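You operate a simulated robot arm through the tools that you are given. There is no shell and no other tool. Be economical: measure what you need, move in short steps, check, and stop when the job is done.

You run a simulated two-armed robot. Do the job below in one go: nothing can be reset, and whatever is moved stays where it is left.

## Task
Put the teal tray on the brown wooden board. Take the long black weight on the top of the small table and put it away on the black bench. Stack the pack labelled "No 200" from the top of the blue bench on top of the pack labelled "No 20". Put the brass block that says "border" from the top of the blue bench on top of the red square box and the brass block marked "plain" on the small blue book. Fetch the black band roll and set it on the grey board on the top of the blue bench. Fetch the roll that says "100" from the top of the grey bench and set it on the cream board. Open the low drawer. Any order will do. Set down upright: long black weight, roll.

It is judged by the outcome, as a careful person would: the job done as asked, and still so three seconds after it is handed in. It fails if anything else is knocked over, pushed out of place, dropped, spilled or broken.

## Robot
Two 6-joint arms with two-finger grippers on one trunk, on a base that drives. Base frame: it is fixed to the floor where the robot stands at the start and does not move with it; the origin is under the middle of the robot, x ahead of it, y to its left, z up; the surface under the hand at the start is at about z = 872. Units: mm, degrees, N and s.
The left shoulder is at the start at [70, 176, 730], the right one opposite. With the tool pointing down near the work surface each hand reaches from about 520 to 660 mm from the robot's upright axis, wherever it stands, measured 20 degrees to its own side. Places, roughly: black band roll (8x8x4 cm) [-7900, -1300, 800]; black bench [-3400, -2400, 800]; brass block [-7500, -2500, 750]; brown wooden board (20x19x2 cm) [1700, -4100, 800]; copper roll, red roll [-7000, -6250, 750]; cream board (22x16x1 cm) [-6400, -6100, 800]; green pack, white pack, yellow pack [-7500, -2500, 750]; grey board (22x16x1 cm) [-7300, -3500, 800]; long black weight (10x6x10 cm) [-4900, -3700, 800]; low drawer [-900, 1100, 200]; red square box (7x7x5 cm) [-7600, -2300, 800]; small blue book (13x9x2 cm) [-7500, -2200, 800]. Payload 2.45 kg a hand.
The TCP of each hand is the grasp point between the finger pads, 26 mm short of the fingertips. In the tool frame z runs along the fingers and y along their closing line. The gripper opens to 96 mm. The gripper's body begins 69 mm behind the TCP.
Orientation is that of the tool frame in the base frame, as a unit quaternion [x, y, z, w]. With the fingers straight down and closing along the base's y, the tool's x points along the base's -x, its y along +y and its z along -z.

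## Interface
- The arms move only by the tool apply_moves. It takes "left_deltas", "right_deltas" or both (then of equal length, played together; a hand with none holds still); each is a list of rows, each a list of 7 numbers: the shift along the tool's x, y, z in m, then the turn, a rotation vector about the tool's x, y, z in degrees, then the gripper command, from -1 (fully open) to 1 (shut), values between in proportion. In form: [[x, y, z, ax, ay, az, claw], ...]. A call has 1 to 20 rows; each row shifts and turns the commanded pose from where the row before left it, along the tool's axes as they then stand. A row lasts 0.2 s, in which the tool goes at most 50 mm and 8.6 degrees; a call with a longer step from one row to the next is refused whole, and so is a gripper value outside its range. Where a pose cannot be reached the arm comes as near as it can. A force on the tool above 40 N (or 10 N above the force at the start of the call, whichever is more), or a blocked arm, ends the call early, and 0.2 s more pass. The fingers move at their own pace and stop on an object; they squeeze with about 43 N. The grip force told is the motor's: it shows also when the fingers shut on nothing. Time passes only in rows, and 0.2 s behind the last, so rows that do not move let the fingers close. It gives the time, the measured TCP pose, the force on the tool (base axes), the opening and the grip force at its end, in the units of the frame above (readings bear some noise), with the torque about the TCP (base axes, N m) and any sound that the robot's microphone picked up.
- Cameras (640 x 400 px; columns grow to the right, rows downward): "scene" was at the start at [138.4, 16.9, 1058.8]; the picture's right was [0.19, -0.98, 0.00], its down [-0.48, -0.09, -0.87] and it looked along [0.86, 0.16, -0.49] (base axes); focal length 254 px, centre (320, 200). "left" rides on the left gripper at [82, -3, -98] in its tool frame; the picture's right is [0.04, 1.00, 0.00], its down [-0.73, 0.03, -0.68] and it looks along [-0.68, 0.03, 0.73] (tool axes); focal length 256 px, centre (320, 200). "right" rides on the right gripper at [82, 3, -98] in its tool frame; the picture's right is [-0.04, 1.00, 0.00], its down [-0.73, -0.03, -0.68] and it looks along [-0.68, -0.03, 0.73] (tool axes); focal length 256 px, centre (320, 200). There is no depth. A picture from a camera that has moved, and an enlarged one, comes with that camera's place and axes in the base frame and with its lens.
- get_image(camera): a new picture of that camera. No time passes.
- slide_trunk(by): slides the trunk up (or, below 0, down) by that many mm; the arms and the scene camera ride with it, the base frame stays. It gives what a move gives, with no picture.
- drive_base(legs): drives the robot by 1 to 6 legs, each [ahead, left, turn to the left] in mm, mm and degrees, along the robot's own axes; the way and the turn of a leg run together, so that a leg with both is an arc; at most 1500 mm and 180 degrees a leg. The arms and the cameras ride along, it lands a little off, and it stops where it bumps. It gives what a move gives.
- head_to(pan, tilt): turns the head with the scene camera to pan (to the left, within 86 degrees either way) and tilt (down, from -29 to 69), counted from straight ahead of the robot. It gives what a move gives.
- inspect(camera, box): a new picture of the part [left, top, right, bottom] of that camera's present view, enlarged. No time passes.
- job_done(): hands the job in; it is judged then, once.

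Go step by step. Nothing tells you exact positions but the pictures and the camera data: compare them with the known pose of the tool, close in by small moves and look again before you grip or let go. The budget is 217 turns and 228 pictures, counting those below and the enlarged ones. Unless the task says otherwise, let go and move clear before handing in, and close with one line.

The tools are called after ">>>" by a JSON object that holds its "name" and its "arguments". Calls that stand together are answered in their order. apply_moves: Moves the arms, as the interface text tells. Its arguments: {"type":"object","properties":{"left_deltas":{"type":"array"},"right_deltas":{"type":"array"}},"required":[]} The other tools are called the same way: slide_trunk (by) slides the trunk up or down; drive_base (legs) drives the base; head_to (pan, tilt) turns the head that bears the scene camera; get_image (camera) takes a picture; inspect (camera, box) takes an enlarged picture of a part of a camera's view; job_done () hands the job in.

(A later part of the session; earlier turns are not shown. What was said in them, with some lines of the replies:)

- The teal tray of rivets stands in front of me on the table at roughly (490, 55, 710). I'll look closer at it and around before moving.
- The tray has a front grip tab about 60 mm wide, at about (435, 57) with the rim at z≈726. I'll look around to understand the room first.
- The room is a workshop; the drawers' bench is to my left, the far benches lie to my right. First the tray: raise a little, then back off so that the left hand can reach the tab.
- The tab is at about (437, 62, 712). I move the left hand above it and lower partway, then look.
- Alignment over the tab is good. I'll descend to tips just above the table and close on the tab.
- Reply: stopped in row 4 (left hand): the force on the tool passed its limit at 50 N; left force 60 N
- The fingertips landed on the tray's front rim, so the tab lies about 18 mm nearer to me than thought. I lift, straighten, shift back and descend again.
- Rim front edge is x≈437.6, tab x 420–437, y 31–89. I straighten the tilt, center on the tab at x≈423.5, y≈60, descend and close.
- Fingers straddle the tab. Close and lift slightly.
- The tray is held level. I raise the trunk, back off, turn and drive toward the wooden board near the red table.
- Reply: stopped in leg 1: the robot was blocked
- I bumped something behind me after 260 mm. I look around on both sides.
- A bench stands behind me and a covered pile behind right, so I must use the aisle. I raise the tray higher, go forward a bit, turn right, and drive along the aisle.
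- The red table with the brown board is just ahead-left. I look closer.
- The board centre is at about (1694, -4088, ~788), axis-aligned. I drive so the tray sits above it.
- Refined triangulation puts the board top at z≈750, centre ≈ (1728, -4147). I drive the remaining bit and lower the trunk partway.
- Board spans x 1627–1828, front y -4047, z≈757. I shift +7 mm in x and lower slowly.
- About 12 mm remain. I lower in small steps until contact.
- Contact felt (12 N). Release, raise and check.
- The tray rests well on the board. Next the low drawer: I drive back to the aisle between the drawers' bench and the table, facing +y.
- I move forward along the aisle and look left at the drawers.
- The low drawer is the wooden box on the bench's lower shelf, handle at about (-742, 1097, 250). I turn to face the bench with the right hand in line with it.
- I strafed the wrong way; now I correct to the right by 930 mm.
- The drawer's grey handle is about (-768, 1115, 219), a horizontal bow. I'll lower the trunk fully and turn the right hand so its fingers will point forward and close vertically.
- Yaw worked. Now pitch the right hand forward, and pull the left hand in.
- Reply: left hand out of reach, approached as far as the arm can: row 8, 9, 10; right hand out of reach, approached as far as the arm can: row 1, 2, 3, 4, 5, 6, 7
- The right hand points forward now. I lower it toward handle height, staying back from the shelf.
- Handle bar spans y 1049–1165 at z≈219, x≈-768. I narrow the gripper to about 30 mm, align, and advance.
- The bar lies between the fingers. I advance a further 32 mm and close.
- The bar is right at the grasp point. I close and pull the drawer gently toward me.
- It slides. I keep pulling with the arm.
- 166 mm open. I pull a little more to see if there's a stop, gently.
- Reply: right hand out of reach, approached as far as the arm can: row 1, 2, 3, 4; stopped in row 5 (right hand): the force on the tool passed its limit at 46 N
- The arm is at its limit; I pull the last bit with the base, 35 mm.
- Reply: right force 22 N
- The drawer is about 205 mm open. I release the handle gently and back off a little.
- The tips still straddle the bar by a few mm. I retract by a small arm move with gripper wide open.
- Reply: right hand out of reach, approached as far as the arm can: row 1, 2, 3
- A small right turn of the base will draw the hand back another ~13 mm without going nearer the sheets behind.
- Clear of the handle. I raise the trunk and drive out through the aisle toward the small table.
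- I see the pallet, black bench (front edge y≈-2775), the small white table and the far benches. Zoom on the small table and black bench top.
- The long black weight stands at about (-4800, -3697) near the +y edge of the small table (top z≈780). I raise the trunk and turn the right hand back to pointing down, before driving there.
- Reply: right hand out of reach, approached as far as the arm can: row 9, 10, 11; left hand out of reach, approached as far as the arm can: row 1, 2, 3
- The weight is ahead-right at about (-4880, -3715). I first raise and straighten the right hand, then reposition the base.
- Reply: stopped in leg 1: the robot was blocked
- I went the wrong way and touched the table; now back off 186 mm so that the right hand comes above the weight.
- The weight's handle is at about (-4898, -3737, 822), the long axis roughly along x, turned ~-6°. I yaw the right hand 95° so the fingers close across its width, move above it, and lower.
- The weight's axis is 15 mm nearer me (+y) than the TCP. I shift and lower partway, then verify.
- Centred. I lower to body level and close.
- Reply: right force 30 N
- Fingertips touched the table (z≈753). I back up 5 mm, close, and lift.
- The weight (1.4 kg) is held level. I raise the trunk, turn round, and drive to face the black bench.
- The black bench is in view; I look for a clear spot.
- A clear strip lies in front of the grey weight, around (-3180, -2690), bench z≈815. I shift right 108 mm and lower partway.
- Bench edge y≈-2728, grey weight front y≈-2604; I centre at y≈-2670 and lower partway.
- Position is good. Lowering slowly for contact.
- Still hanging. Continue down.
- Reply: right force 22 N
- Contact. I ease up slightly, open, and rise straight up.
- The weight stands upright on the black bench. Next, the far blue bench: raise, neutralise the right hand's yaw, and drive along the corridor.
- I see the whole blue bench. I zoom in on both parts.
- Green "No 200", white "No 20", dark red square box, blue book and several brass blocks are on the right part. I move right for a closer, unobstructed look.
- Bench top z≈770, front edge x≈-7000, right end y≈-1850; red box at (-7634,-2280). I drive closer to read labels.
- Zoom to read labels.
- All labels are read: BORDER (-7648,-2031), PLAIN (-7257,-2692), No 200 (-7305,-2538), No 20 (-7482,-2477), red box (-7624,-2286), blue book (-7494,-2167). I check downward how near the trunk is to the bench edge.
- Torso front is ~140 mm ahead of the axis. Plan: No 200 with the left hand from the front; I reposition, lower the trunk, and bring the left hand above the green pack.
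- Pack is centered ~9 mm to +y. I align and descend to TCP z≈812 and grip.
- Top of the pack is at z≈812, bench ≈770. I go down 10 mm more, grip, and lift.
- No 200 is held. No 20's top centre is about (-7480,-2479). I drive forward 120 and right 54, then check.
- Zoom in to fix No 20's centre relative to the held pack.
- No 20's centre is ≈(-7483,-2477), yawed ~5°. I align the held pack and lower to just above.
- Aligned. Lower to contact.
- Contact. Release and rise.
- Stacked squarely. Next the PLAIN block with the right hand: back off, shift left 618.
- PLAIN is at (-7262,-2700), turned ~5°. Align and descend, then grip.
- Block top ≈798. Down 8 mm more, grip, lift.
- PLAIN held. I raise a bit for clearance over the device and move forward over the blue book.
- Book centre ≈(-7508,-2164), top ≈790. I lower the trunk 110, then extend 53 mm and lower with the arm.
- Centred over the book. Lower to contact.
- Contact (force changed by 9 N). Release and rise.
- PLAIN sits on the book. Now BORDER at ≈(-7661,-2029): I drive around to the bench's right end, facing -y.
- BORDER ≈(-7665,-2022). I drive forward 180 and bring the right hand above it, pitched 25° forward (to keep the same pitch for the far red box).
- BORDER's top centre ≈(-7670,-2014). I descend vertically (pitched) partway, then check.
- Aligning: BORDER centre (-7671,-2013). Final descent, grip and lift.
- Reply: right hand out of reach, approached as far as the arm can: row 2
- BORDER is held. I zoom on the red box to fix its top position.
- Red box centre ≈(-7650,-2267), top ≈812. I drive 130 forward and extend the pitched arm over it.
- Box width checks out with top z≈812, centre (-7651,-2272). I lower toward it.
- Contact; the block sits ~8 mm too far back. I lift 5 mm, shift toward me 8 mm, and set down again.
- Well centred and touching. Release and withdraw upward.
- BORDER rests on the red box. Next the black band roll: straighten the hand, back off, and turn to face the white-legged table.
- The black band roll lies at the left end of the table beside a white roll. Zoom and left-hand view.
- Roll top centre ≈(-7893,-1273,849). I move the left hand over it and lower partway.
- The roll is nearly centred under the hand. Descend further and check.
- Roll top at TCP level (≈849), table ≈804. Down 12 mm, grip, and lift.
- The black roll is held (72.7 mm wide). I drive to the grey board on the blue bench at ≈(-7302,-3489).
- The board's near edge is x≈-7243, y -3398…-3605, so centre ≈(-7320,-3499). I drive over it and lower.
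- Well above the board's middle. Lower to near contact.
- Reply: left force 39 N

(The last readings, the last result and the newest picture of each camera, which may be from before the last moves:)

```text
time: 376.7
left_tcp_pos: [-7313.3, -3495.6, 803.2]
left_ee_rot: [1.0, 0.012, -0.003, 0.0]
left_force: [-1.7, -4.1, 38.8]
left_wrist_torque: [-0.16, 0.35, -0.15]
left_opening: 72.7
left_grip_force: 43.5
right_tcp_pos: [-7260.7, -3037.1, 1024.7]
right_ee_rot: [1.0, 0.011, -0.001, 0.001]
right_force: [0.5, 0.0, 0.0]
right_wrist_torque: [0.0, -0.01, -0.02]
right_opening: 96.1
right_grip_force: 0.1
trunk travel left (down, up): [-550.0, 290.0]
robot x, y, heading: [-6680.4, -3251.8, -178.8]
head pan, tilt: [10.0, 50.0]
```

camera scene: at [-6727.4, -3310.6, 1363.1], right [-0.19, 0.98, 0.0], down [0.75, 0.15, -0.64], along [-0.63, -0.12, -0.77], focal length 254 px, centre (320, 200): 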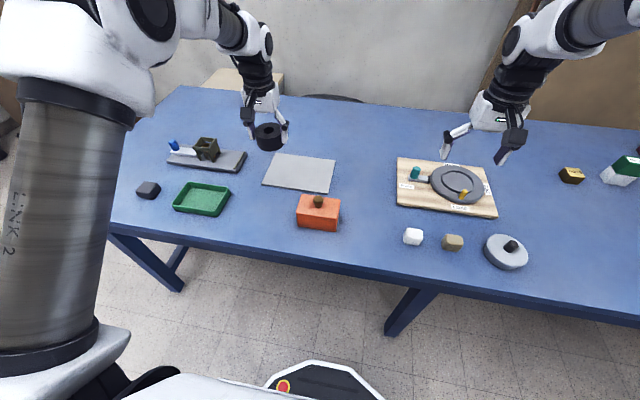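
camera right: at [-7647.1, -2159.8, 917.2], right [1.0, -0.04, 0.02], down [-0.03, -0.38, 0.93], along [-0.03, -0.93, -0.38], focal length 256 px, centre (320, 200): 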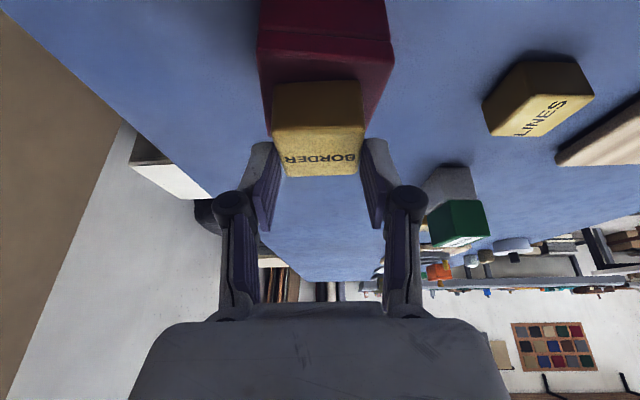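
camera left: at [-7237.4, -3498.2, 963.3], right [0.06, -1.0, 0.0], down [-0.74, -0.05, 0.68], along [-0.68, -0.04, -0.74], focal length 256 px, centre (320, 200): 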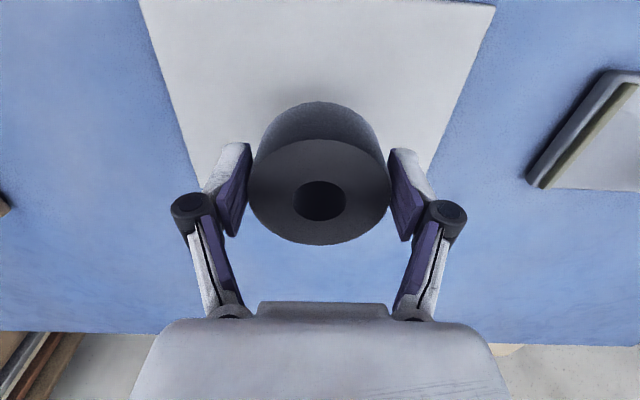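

Firm contact. Ease up, release, rise.

>>> {"name": "apply_moves", "arguments": {"left_deltas": [[0, 0, -0.0045, 0, 0, 0, 1], [0, 0, 0, 0, 0, 0, 0], [0, 0, 0, 0, 0, 0, -0.9], [0, 0, 0, 0, 0, 0, -0.9], [0, 0, -0.03, 0, 0, 0, -0.9], [0, 0, -0.05, 0, 0, 0, -0.9], [0, 0, -0.05, 0, 0, 0, -0.9], [0, 0, -0.05, 0, 0, 0, -0.9]]}}

>>> {"name": "get_image", "arguments": {"camera": "scene"}}

```text
time: 378.5
left_tcp_pos: [-7313.6, -3495.9, 986.1]
left_ee_rot: [1.0, 0.011, 0.002, -0.002]
left_force: [0.4, -0.1, 0.3]
left_wrist_torque: [0.02, 0.03, 0.02]
left_opening: 91.4
left_grip_force: 0.1
right_tcp_pos: [-7264.8, -3038.4, 1023.2]
right_ee_rot: [1.0, 0.009, 0.0, 0.0]
right_force: [0.5, -0.6, -1.1]
right_wrist_torque: [-0.05, 0.02, 0.01]
right_opening: 95.8
right_grip_force: 0.0
trunk travel left (down, up): [-550.0, 290.0]
robot x, y, heading: [-6682.6, -3249.1, -178.7]
head pan, tilt: [10.0, 50.0]
```

```text
81 pictures are left
camera scene: at [-6805.1, -3264.8, 1363.2], right [-0.19, 0.98, 0.0], down [0.75, 0.15, -0.64], along [-0.63, -0.13, -0.77], focal length 254 px, centre (320, 200)
```

scene: 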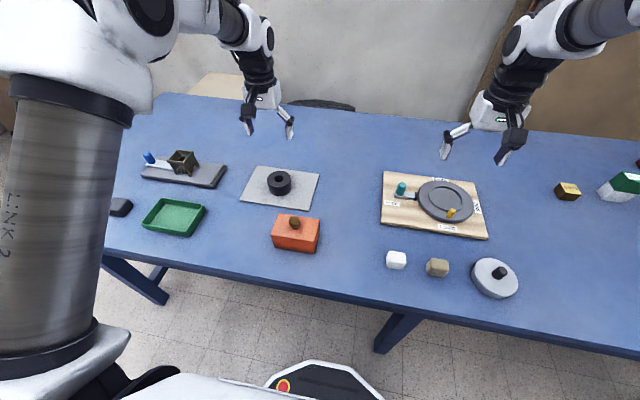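

The black roll is on the grey board. Last: the "100" roll on the grey bench. I drive there.

>>> {"name": "drive_base", "arguments": {"legs": [[-450, 0, 0], [0, 0, 88.7], [1450, 0, 0], [600, -400, 0]]}}

>>> {"name": "head_to", "arguments": {"pan": 0, "tilt": 40}}

>>> {"name": "get_image", "arguments": {"camera": "scene"}}

```text
time: 395.2
left_tcp_pos: [-6506.0, -5911.8, 984.2]
left_ee_rot: [0.725, 0.689, 0.001, -0.003]
left_force: [-0.2, -0.2, -0.7]
left_wrist_torque: [-0.01, -0.01, -0.01]
left_opening: 91.3
left_grip_force: 0.1
right_tcp_pos: [-6960.1, -5827.7, 1022.7]
right_ee_rot: [0.726, 0.688, 0.0, 0.001]
right_force: [-0.5, 0.3, -0.5]
right_wrist_torque: [0.01, 0.0, -0.01]
right_opening: 96.1
right_grip_force: 0.2
trunk travel left (down, up): [-550.0, 290.0]
robot x, y, heading: [-6709.6, -5257.5, -92.7]
head pan, tilt: [10.0, 50.0]
```

```text
time: 395.9
left_tcp_pos: [-6506.8, -5912.3, 983.8]
left_ee_rot: [0.725, 0.689, 0.001, -0.003]
left_force: [-0.1, 0.0, -0.9]
left_wrist_torque: [0.0, -0.01, 0.0]
left_opening: 91.2
left_grip_force: 0.1
right_tcp_pos: [-6961.1, -5828.1, 1022.6]
right_ee_rot: [0.726, 0.688, 0.0, 0.0]
right_force: [-0.1, 0.3, 0.5]
right_wrist_torque: [0.0, 0.02, 0.0]
right_opening: 96.0
right_grip_force: 0.0
trunk travel left (down, up): [-550.0, 290.0]
robot x, y, heading: [-6708.1, -5257.8, -93.2]
head pan, tilt: [0.0, 40.0]
```

```text
80 pictures are left
camera scene: at [-6715.7, -5395.9, 1377.2], right [-1.0, 0.05, 0.0], down [0.03, 0.64, -0.77], along [-0.04, -0.76, -0.64], focal length 254 px, centre (320, 200)
```

scene: 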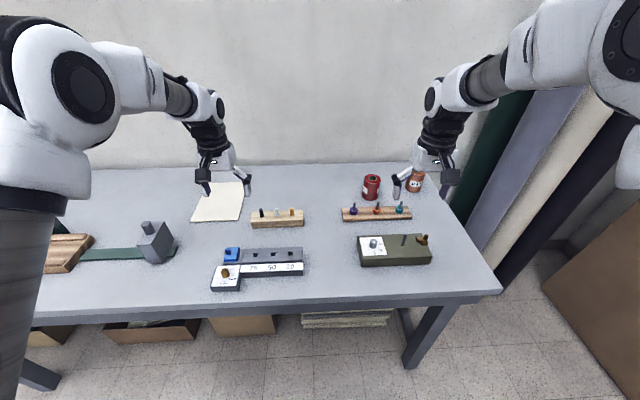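

>>> {"name": "inspect", "arguments": {"camera": "scene", "box": [330, 150, 450, 240]}}

>>> {"name": "get_image", "arguments": {"camera": "right"}}

>>> {"name": "inspect", "arguments": {"camera": "scene", "box": [170, 150, 320, 260]}}

```text
4.44 times, centred on (390, 195) of scene
camera zoom: at [-6715.7, -5395.9, 1377.2], right [-1.0, 0.05, 0.0], down [0.03, 0.64, -0.77], along [-0.04, -0.76, -0.64], focal length 1131 px, centre (9, 222)
```

zoom: 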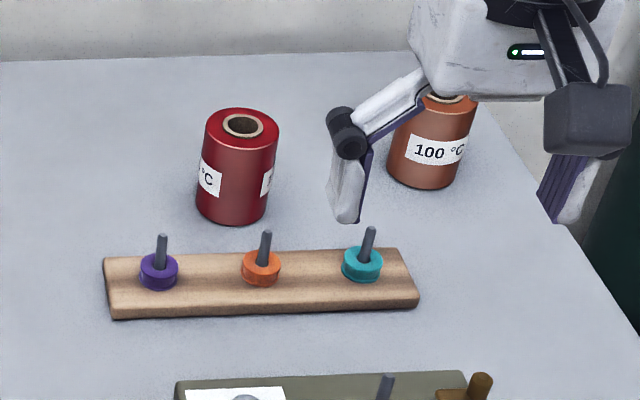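

```text
78 pictures are left
camera right: at [-6953.0, -5749.4, 1120.9], right [1.0, -0.09, 0.0], down [-0.07, -0.73, 0.68], along [-0.06, -0.68, -0.73], focal length 256 px, centre (320, 200)
```

right: 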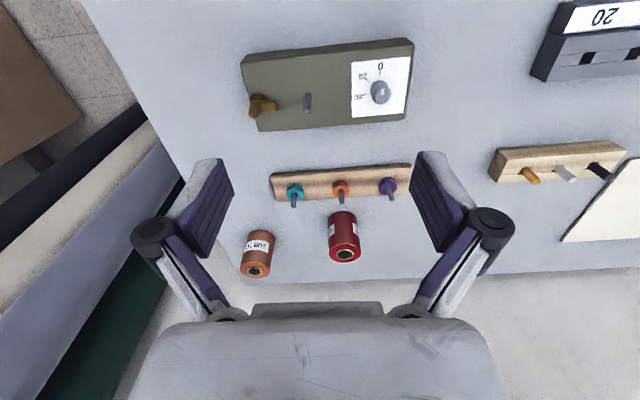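

```text
3.64 times, centred on (245, 205) of scene
camera zoom: at [-6715.7, -5395.9, 1377.2], right [-1.0, 0.05, 0.0], down [0.03, 0.64, -0.77], along [-0.04, -0.76, -0.64], focal length 925 px, centre (593, 182)
```

zoom: 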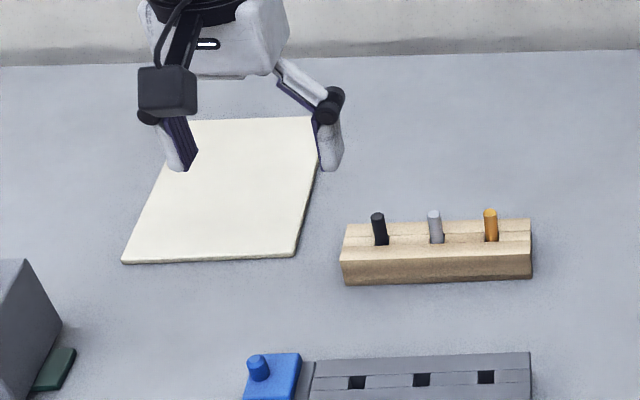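

The copper roll standing upright says "100 °C", at about (-7109,-6149, top 865). The cream board centre ≈(-6402,-6093). I drive closer with a slight turn so the right hand reaches it.

>>> {"name": "drive_base", "arguments": {"legs": [[296, -65, -5]]}}

>>> {"name": "get_image", "arguments": {"camera": "right"}}

>>> {"name": "get_image", "arguments": {"camera": "scene"}}

```text
time: 397.9
left_tcp_pos: [-6659.7, -6207.0, 984.3]
left_ee_rot: [0.754, 0.657, 0.0, -0.002]
left_force: [0.6, -0.2, -0.3]
left_wrist_torque: [0.0, -0.01, -0.01]
left_opening: 91.2
left_grip_force: 0.0
right_tcp_pos: [-7103.7, -6082.8, 1022.9]
right_ee_rot: [0.755, 0.655, 0.0, 0.0]
right_force: [0.1, -0.2, 0.3]
right_wrist_torque: [0.0, -0.02, 0.02]
right_opening: 96.3
right_grip_force: 0.0
trunk travel left (down, up): [-550.0, 290.0]
robot x, y, heading: [-6804.2, -5538.9, -98.0]
head pan, tilt: [0.0, 40.0]
```

```text
76 pictures are left
camera right: at [-7088.1, -6003.9, 1120.9], right [0.98, -0.18, 0.0], down [-0.13, -0.72, 0.68], along [-0.12, -0.67, -0.73], focal length 256 px, centre (320, 200)
```

right: 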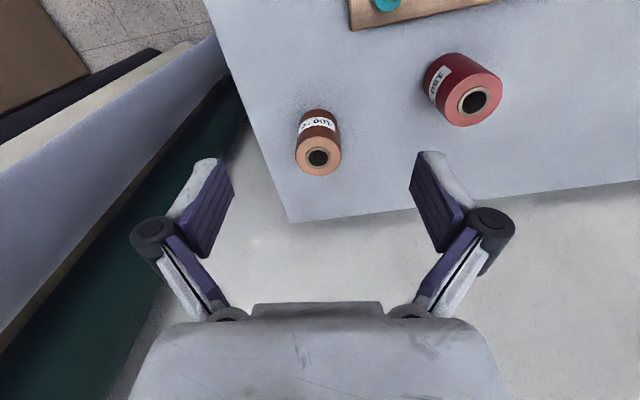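

```text
75 pictures are left
camera scene: at [-6820.9, -5672.8, 1377.3], right [-0.99, 0.14, 0.0], down [0.09, 0.64, -0.77], along [-0.11, -0.76, -0.64], focal length 254 px, centre (320, 200)
```

scene: 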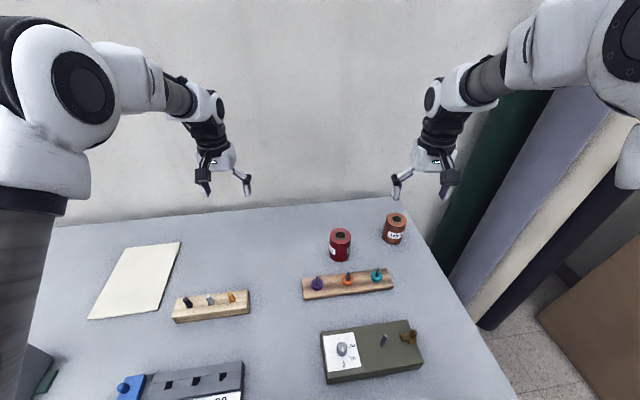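

Roll is at ≈(-7123,-6185), top z≈845. I pitch the right hand 20° forward and bring it above the roll.

>>> {"name": "apply_moves", "arguments": {"right_deltas": [[0, 0, 0, 0, -6.7, 0, -1], [0, 0, 0, 0, -6.7, 0, -1], [0, 0, 0, 0, -6.6, 0, -1], [-0.0139, -0.0012, 0.0378, 0, 0, 0, -1], [-0.0139, -0.0012, 0.0378, 0, 0, 0, -1], [-0.0139, -0.0012, 0.0378, 0, 0, 0, -1], [-0.0139, -0.0012, 0.0378, 0, 0, 0, -1], [0, 0, 0, 0, 0, 0, -1]]}}

>>> {"name": "get_image", "arguments": {"camera": "right"}}

>>> {"name": "inspect", "arguments": {"camera": "scene", "box": [320, 170, 440, 260]}}

```text
time: 399.7
left_tcp_pos: [-6658.1, -6203.6, 984.5]
left_ee_rot: [0.754, 0.656, 0.001, -0.003]
left_force: [0.3, 0.8, -1.0]
left_wrist_torque: [0.0, -0.02, -0.03]
left_opening: 91.4
left_grip_force: 0.1
right_tcp_pos: [-7123.3, -6183.9, 902.4]
right_ee_rot: [0.743, 0.645, -0.132, 0.115]
right_force: [0.3, -0.2, 0.8]
right_wrist_torque: [-0.04, 0.01, 0.02]
right_opening: 95.9
right_grip_force: 0.1
trunk travel left (down, up): [-550.0, 290.0]
robot x, y, heading: [-6804.8, -5535.1, -97.9]
head pan, tilt: [0.0, 40.0]
```

```text
74 pictures are left
camera right: at [-7104.3, -6077.0, 965.6], right [0.98, -0.18, 0.01], down [-0.09, -0.45, 0.89], along [-0.15, -0.88, -0.46], focal length 256 px, centre (320, 200)
```

right: 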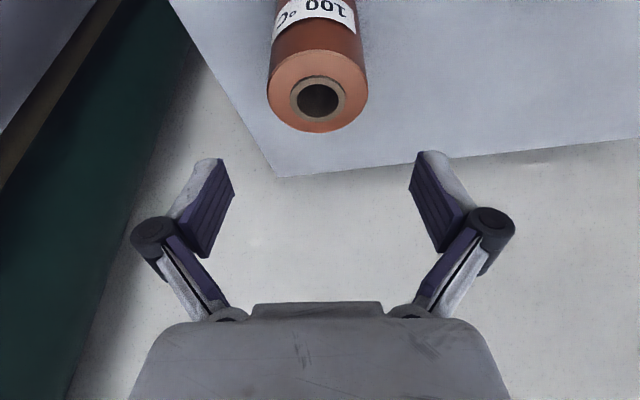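

```text
4.44 times, centred on (380, 215) of scene
camera zoom: at [-6820.1, -5671.0, 1377.5], right [-0.99, 0.14, 0.0], down [0.09, 0.64, -0.77], along [-0.11, -0.76, -0.64], focal length 1131 px, centre (53, 133)
```

zoom: 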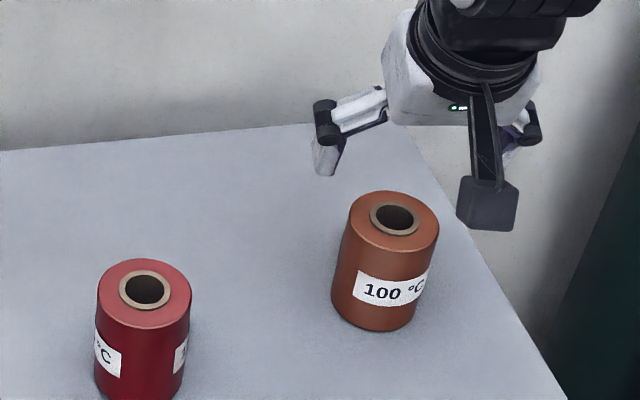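

Roll centre (-7123,-6180), top 845, bench ≈766. I lower around it and grip at mid-height.

>>> {"name": "apply_moves", "arguments": {"right_deltas": [[0.011, 0, 0.0262, 0, 0, 0, -1], [0.011, 0, 0.0262, 0, 0, 0, -1], [0.011, 0, 0.0262, 0, 0, 0, -1], [0, 0, 0, 0, 0, 0, -1]]}}

>>> {"name": "get_image", "arguments": {"camera": "right"}}

>>> {"name": "inspect", "arguments": {"camera": "scene", "box": [320, 170, 440, 260]}}

```text
time: 400.7
left_tcp_pos: [-6657.6, -6204.1, 984.2]
left_ee_rot: [0.754, 0.657, 0.0, -0.003]
left_force: [0.7, 0.4, 0.6]
left_wrist_torque: [0.01, 0.0, -0.01]
left_opening: 91.3
left_grip_force: 0.1
right_tcp_pos: [-7122.8, -6179.6, 813.4]
right_ee_rot: [0.744, 0.645, -0.132, 0.114]
right_force: [0.7, 1.0, -0.1]
right_wrist_torque: [-0.06, 0.01, -0.02]
right_opening: 96.0
right_grip_force: 0.1
trunk travel left (down, up): [-550.0, 290.0]
robot x, y, heading: [-6804.3, -5539.0, -97.7]
head pan, tilt: [0.0, 40.0]
```

```text
72 pictures are left
camera right: at [-7104.4, -6071.8, 877.4], right [0.98, -0.18, 0.01], down [-0.09, -0.45, 0.89], along [-0.15, -0.88, -0.46], focal length 256 px, centre (320, 200)
```

right: 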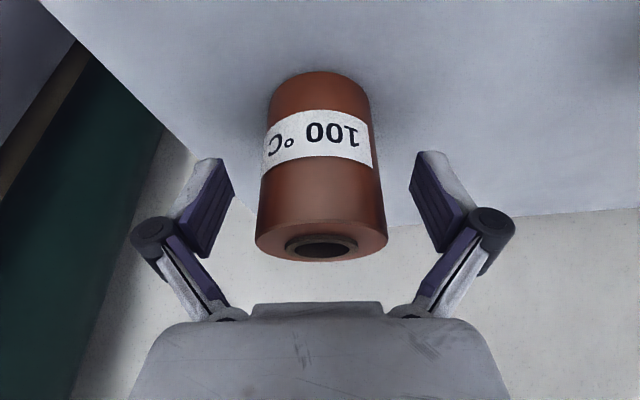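

```text
4.44 times, centred on (380, 215) of scene
camera zoom: at [-6820.5, -5672.1, 1377.3], right [-0.99, 0.14, 0.0], down [0.09, 0.64, -0.77], along [-0.11, -0.76, -0.64], focal length 1131 px, centre (53, 133)
```

zoom: 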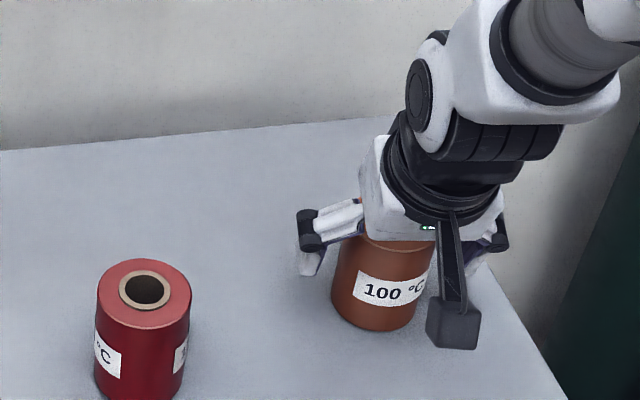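

The roll sits between the fingers. Close and lift.

>>> {"name": "apply_moves", "arguments": {"right_deltas": [[0, 0, 0, 0, 0, 0, 0], [0, 0, 0, 0, 0, 0, 1], [0, 0, 0, 0, 0, 0, 1], [0, 0, 0, 0, 0, 0, 1], [-0.0068, 0, -0.0188, 0, 0, 0, 1], [-0.0137, 0, -0.0376, 0, 0, 0, 1], [-0.0137, 0, -0.0376, 0, 0, 0, 1], [0, 0, 0, 0, 0, 0, 1]]}}

>>> {"name": "get_image", "arguments": {"camera": "right"}}

>>> {"name": "inspect", "arguments": {"camera": "scene", "box": [320, 130, 440, 260]}}

```text
time: 402.5
left_tcp_pos: [-6658.4, -6205.7, 983.3]
left_ee_rot: [0.754, 0.657, 0.001, -0.003]
left_force: [0.5, 0.1, -1.3]
left_wrist_torque: [0.03, 0.0, -0.01]
left_opening: 91.3
left_grip_force: 0.1
right_tcp_pos: [-7122.0, -6181.1, 912.8]
right_ee_rot: [0.744, 0.645, -0.13, 0.113]
right_force: [-0.3, 0.1, -1.9]
right_wrist_torque: [0.0, -0.01, 0.02]
right_opening: 58.8
right_grip_force: 43.0
trunk travel left (down, up): [-550.0, 290.0]
robot x, y, heading: [-6799.9, -5539.4, -97.9]
head pan, tilt: [0.0, 40.0]
```

```text
70 pictures are left
camera right: at [-7103.7, -6074.1, 977.9], right [0.98, -0.18, 0.01], down [-0.09, -0.45, 0.89], along [-0.15, -0.88, -0.46], focal length 256 px, centre (320, 200)
```

right: 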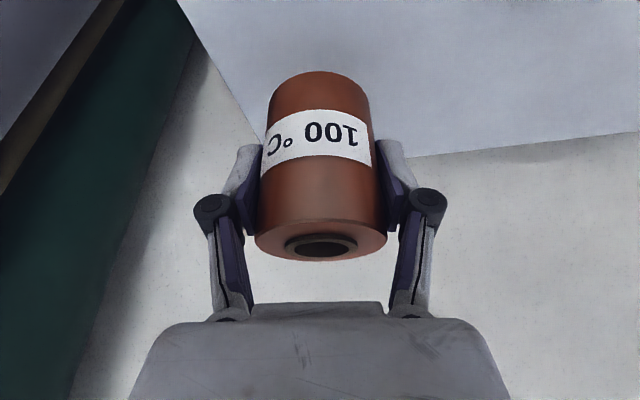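

```text
3.08 times, centred on (380, 195) of scene
camera zoom: at [-6821.2, -5673.6, 1377.1], right [-0.99, 0.14, 0.0], down [0.09, 0.64, -0.77], along [-0.11, -0.76, -0.64], focal length 783 px, centre (135, 215)
```

zoom: 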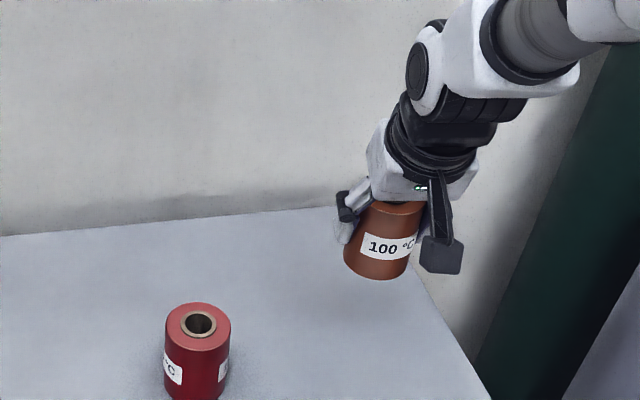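

Roll held upright. Raise, back off, and strafe left to the cream board.

>>> {"name": "slide_trunk", "arguments": {"by": 100}}

>>> {"name": "drive_base", "arguments": {"legs": [[-187, 0, 0], [0, 700, 0]]}}

>>> {"name": "head_to", "arguments": {"pan": -15, "tilt": 45}}

>>> {"name": "get_image", "arguments": {"camera": "scene"}}

>>> {"name": "get_image", "arguments": {"camera": "right"}}

```text
time: 403.8
left_tcp_pos: [-6658.3, -6205.2, 1083.3]
left_ee_rot: [0.754, 0.656, 0.001, -0.003]
left_force: [0.6, 0.3, -0.5]
left_wrist_torque: [0.03, 0.01, -0.01]
left_opening: 91.3
left_grip_force: 0.0
right_tcp_pos: [-7123.1, -6180.9, 1012.6]
right_ee_rot: [0.744, 0.646, -0.13, 0.113]
right_force: [0.0, -0.6, -1.4]
right_wrist_torque: [0.04, 0.02, 0.0]
right_opening: 58.6
right_grip_force: 43.3
trunk travel left (down, up): [-650.0, 190.0]
robot x, y, heading: [-6798.8, -5539.7, -98.0]
head pan, tilt: [0.0, 40.0]
```

```text
time: 408.8
left_tcp_pos: [-5927.8, -6109.8, 1082.8]
left_ee_rot: [0.749, 0.663, 0.0, -0.003]
left_force: [-0.7, 0.1, 0.0]
left_wrist_torque: [0.02, 0.01, 0.0]
left_opening: 91.3
left_grip_force: 0.1
right_tcp_pos: [-6392.2, -6092.7, 1013.9]
right_ee_rot: [0.739, 0.651, -0.13, 0.115]
right_force: [0.2, -1.0, -1.3]
right_wrist_torque: [-0.03, -0.01, 0.01]
right_opening: 59.0
right_grip_force: 43.5
trunk travel left (down, up): [-650.0, 190.0]
robot x, y, heading: [-6080.7, -5449.6, -97.1]
head pan, tilt: [0.0, 40.0]
```

```text
time: 409.6
left_tcp_pos: [-5927.5, -6111.5, 1083.4]
left_ee_rot: [0.749, 0.663, 0.0, -0.002]
left_force: [-0.4, 0.9, 0.2]
left_wrist_torque: [-0.04, 0.01, 0.02]
left_opening: 91.4
left_grip_force: 0.0
right_tcp_pos: [-6392.4, -6092.8, 1013.8]
right_ee_rot: [0.739, 0.651, -0.131, 0.114]
right_force: [0.3, -0.6, -2.6]
right_wrist_torque: [0.03, 0.01, 0.0]
right_opening: 58.9
right_grip_force: 43.1
trunk travel left (down, up): [-650.0, 190.0]
robot x, y, heading: [-6082.3, -5443.4, -97.1]
head pan, tilt: [-15.0, 45.0]
```

```text
68 pictures are left
camera scene: at [-6118.6, -5571.5, 1470.0], right [-0.93, 0.37, 0.0], down [0.27, 0.66, -0.71], along [-0.27, -0.66, -0.71], focal length 254 px, centre (320, 200)
```

scene: 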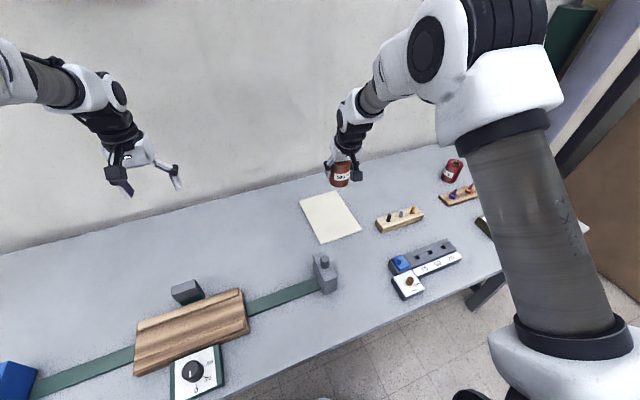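

```text
67 pictures are left
camera right: at [-6374.9, -5985.8, 1078.0], right [0.99, -0.16, 0.01], down [-0.09, -0.45, 0.89], along [-0.14, -0.88, -0.46], focal length 256 px, centre (320, 200)
```

right: 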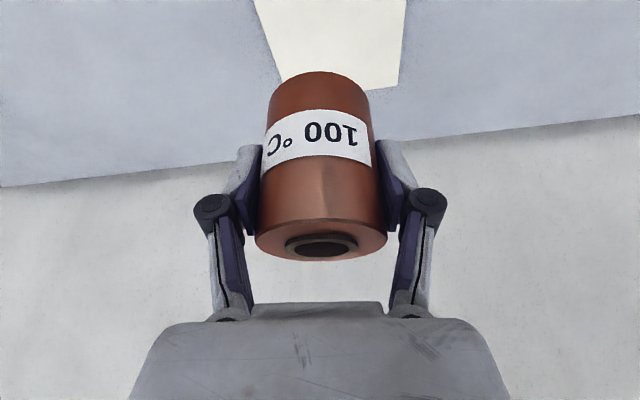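

Board centre ≈(-6385,-6131), top ≈776. I nudge the base and lower.

>>> {"name": "drive_base", "arguments": {"legs": [[37, 10, 0]]}}

>>> {"name": "slide_trunk", "arguments": {"by": -130}}

>>> {"name": "get_image", "arguments": {"camera": "right"}}

>>> {"name": "inspect", "arguments": {"camera": "scene", "box": [270, 120, 410, 240]}}

```text
time: 410.5
left_tcp_pos: [-5923.4, -6146.0, 1087.1]
left_ee_rot: [0.749, 0.662, -0.001, -0.001]
left_force: [0.7, 0.8, -0.9]
left_wrist_torque: [-0.05, 0.02, -0.02]
left_opening: 91.3
left_grip_force: 0.1
right_tcp_pos: [-6387.3, -6128.6, 1015.1]
right_ee_rot: [0.738, 0.652, -0.13, 0.116]
right_force: [-0.5, 0.4, -0.6]
right_wrist_torque: [0.0, 0.0, -0.01]
right_opening: 59.0
right_grip_force: 42.8
trunk travel left (down, up): [-650.0, 190.0]
robot x, y, heading: [-6075.3, -5484.5, -96.9]
head pan, tilt: [-15.0, 45.0]
```

```text
time: 412.0
left_tcp_pos: [-5922.2, -6150.7, 954.5]
left_ee_rot: [0.749, 0.662, 0.0, -0.003]
left_force: [-0.5, 0.2, 0.9]
left_wrist_torque: [0.02, 0.04, -0.01]
left_opening: 91.1
left_grip_force: 0.0
right_tcp_pos: [-6387.1, -6130.9, 884.0]
right_ee_rot: [0.739, 0.651, -0.129, 0.116]
right_force: [-0.4, 0.4, -0.5]
right_wrist_torque: [0.0, 0.0, 0.01]
right_opening: 59.0
right_grip_force: 42.8
trunk travel left (down, up): [-520.0, 320.0]
robot x, y, heading: [-6077.1, -5484.6, -97.3]
head pan, tilt: [-15.0, 45.0]
```

```text
66 pictures are left
camera right: at [-6370.2, -6024.3, 948.4], right [0.99, -0.16, 0.01], down [-0.09, -0.45, 0.89], along [-0.14, -0.88, -0.46], focal length 256 px, centre (320, 200)
```

right: 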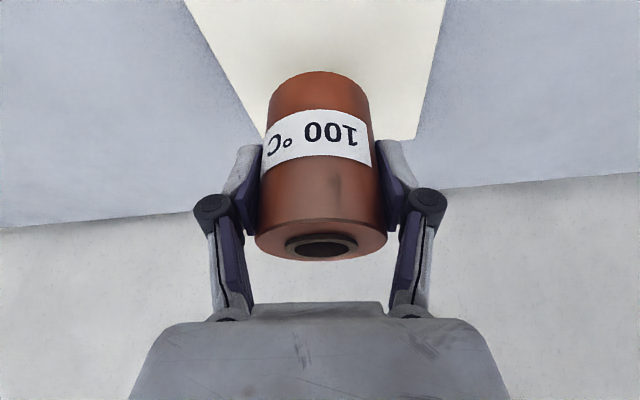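

```text
3.33 times, centred on (340, 180) of scene
camera zoom: at [-6113.8, -5610.0, 1340.1], right [-0.93, 0.38, 0.0], down [0.27, 0.66, -0.71], along [-0.27, -0.66, -0.71], focal length 848 px, centre (253, 267)
```

zoom: 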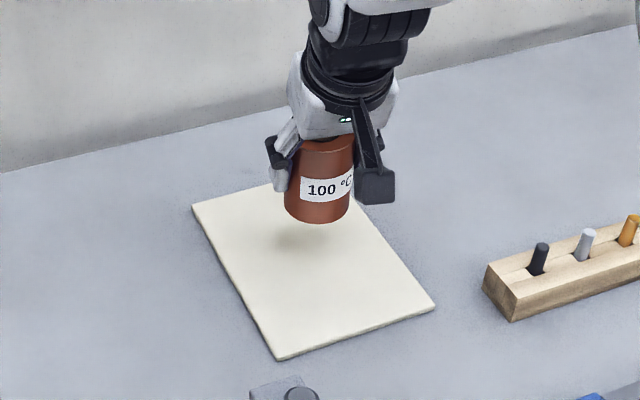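

I shift ~12 mm toward me and lower 50 mm.

>>> {"name": "apply_moves", "arguments": {"right_deltas": [[0.0142, 0, 0.0215, 0, 0, 0, 1], [0.0142, 0, 0.0214, 0, 0, 0, 1], [0, 0, 0, 0, 0, 0, 1]]}}

>>> {"name": "inspect", "arguments": {"camera": "scene", "box": [270, 120, 410, 240]}}

```text
time: 412.8
left_tcp_pos: [-5921.9, -6149.7, 953.9]
left_ee_rot: [0.75, 0.662, 0.001, -0.002]
left_force: [0.6, -0.1, 0.2]
left_wrist_torque: [-0.02, 0.03, -0.01]
left_opening: 91.0
left_grip_force: 0.0
right_tcp_pos: [-6387.7, -6118.2, 834.0]
right_ee_rot: [0.739, 0.651, -0.13, 0.115]
right_force: [-0.9, 0.1, -1.5]
right_wrist_torque: [-0.02, 0.01, 0.01]
right_opening: 58.8
right_grip_force: 43.3
trunk travel left (down, up): [-520.0, 320.0]
robot x, y, heading: [-6076.0, -5488.1, -96.6]
head pan, tilt: [-15.0, 45.0]
```

```text
3.33 times, centred on (340, 180) of scene
camera zoom: at [-6113.7, -5610.2, 1340.0], right [-0.93, 0.38, 0.0], down [0.27, 0.66, -0.71], along [-0.27, -0.66, -0.71], focal length 848 px, centre (253, 267)
```

zoom: 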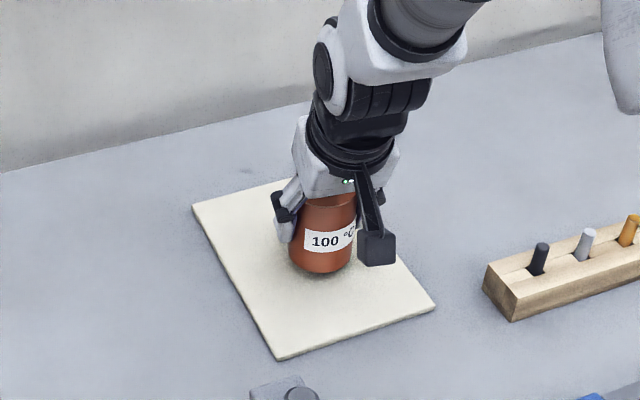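

Near the surface. Small steps down until contact.

>>> {"name": "apply_moves", "arguments": {"right_deltas": [[0.001, 0, 0.0028, 0, 0, 0, 1], [0.001, 0, 0.0028, 0, 0, 0, 1], [0.0007, 0, 0.0019, 0, 0, 0, 1], [0, 0, 0, 0, 0, 0, 1]]}}

```text
time: 413.8
left_tcp_pos: [-5922.1, -6149.1, 953.8]
left_ee_rot: [0.749, 0.662, 0.0, -0.003]
left_force: [0.1, 0.0, -0.5]
left_wrist_torque: [0.0, -0.01, 0.01]
left_opening: 91.3
left_grip_force: 0.0
right_tcp_pos: [-6386.0, -6118.9, 823.8]
right_ee_rot: [0.738, 0.651, -0.131, 0.115]
right_force: [-0.3, -0.3, -1.3]
right_wrist_torque: [0.03, 0.01, -0.03]
right_opening: 58.8
right_grip_force: 43.4
trunk travel left (down, up): [-520.0, 320.0]
robot x, y, heading: [-6073.1, -5485.1, -96.9]
head pan, tilt: [-15.0, 45.0]
```

>>> {"name": "apply_moves", "arguments": {"right_deltas": [[0.0007, 0, 0.0019, 0, 0, 0, 1], [0.0007, 0, 0.0019, 0, 0, 0, 1], [0.0004, 0, 0.001, 0, 0, 0, 1], [0, 0, 0, 0, 0, 0, 1]]}}

>>> {"name": "inspect", "arguments": {"camera": "scene", "box": [290, 140, 390, 220]}}

```text
time: 414.8
left_tcp_pos: [-5923.0, -6149.8, 954.4]
left_ee_rot: [0.75, 0.662, 0.0, -0.003]
left_force: [0.3, -0.5, 0.3]
left_wrist_torque: [0.03, -0.05, -0.01]
left_opening: 91.0
left_grip_force: 0.0
right_tcp_pos: [-6385.9, -6118.7, 821.6]
right_ee_rot: [0.738, 0.651, -0.131, 0.117]
right_force: [-4.0, -3.4, 8.8]
right_wrist_torque: [-0.05, -0.09, -0.04]
right_opening: 59.0
right_grip_force: 43.4
trunk travel left (down, up): [-520.0, 320.0]
robot x, y, heading: [-6074.3, -5485.9, -97.2]
head pan, tilt: [-15.0, 45.0]
```

```text
5.00 times, centred on (340, 180) of scene
camera zoom: at [-6113.7, -5609.3, 1340.3], right [-0.93, 0.38, 0.0], down [0.27, 0.65, -0.71], along [-0.27, -0.66, -0.71], focal length 1272 px, centre (220, 300)
```

zoom: 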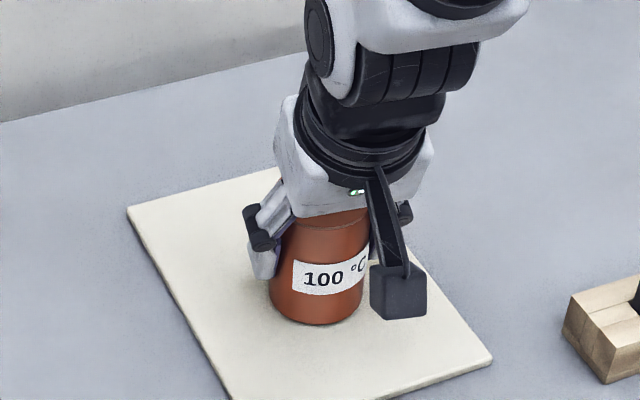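

Contact. Release and withdraw straight up.

>>> {"name": "apply_moves", "arguments": {"right_deltas": [[-0.0003, 0, -0.0008, 0, 0, 0, 0.3], [0, 0, 0, 0, 0, 0, -0.5], [0, 0, 0, 0, 0, 0, -1], [0, 0, 0, 0, 0, 0, -1], [-0.0068, 0, -0.0188, 0, 0, 0, -1], [-0.0137, 0, -0.0376, 0, 0, 0, -1], [-0.0137, 0, -0.0376, 0, 0, 0, -1], [-0.0137, 0, -0.0376, 0, 0, 0, -1]]}}

>>> {"name": "get_image", "arguments": {"camera": "right"}}

>>> {"name": "inspect", "arguments": {"camera": "scene", "box": [270, 120, 410, 240]}}

```text
time: 416.6
left_tcp_pos: [-5922.4, -6148.5, 955.0]
left_ee_rot: [0.749, 0.662, -0.001, -0.002]
left_force: [-0.6, 0.7, 1.1]
left_wrist_torque: [0.0, 0.04, -0.01]
left_opening: 91.2
left_grip_force: 0.0
right_tcp_pos: [-6385.1, -6120.7, 966.0]
right_ee_rot: [0.739, 0.651, -0.131, 0.115]
right_force: [0.6, 0.0, 0.1]
right_wrist_torque: [0.02, -0.01, -0.01]
right_opening: 96.2
right_grip_force: 0.1
trunk travel left (down, up): [-520.0, 320.0]
robot x, y, heading: [-6073.4, -5486.4, -97.0]
head pan, tilt: [-15.0, 45.0]
```

```text
62 pictures are left
camera right: at [-6367.3, -6013.9, 1029.1], right [0.99, -0.16, 0.01], down [-0.09, -0.45, 0.89], along [-0.14, -0.88, -0.46], focal length 256 px, centre (320, 200)
```

right: 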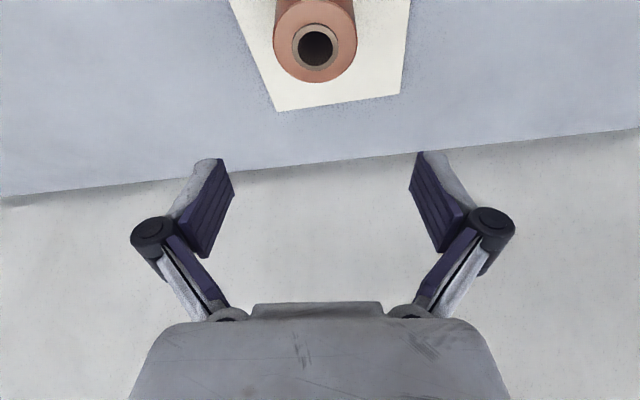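

```text
3.33 times, centred on (340, 180) of scene
camera zoom: at [-6113.1, -5609.0, 1340.1], right [-0.93, 0.38, 0.0], down [0.27, 0.65, -0.71], along [-0.27, -0.66, -0.71], focal length 848 px, centre (253, 267)
```

zoom: 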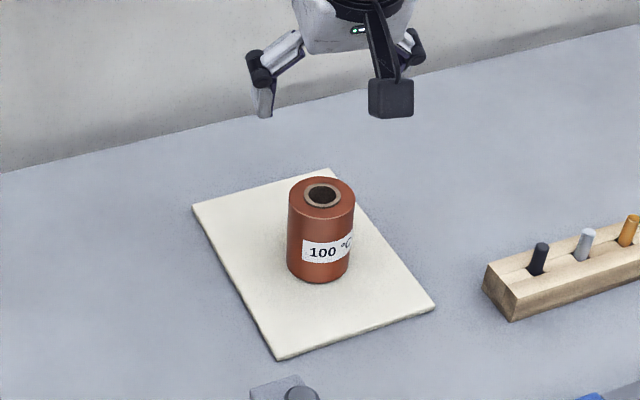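

Everything requested is in place, with the roll standing upright on the cream board and both hands clear. I'm handing the job in.

>>> {"name": "job_done", "arguments": {}}

```text
The job is handed in.
```

I've handed in the job with every item placed as asked, both rolls and the weight set down upright, and the low drawer pulled open about 205 mm. I never felt the drawer reach a stop. The base also bumped the bench with the drawers once and the small table once; nothing looked moved in the pictures.
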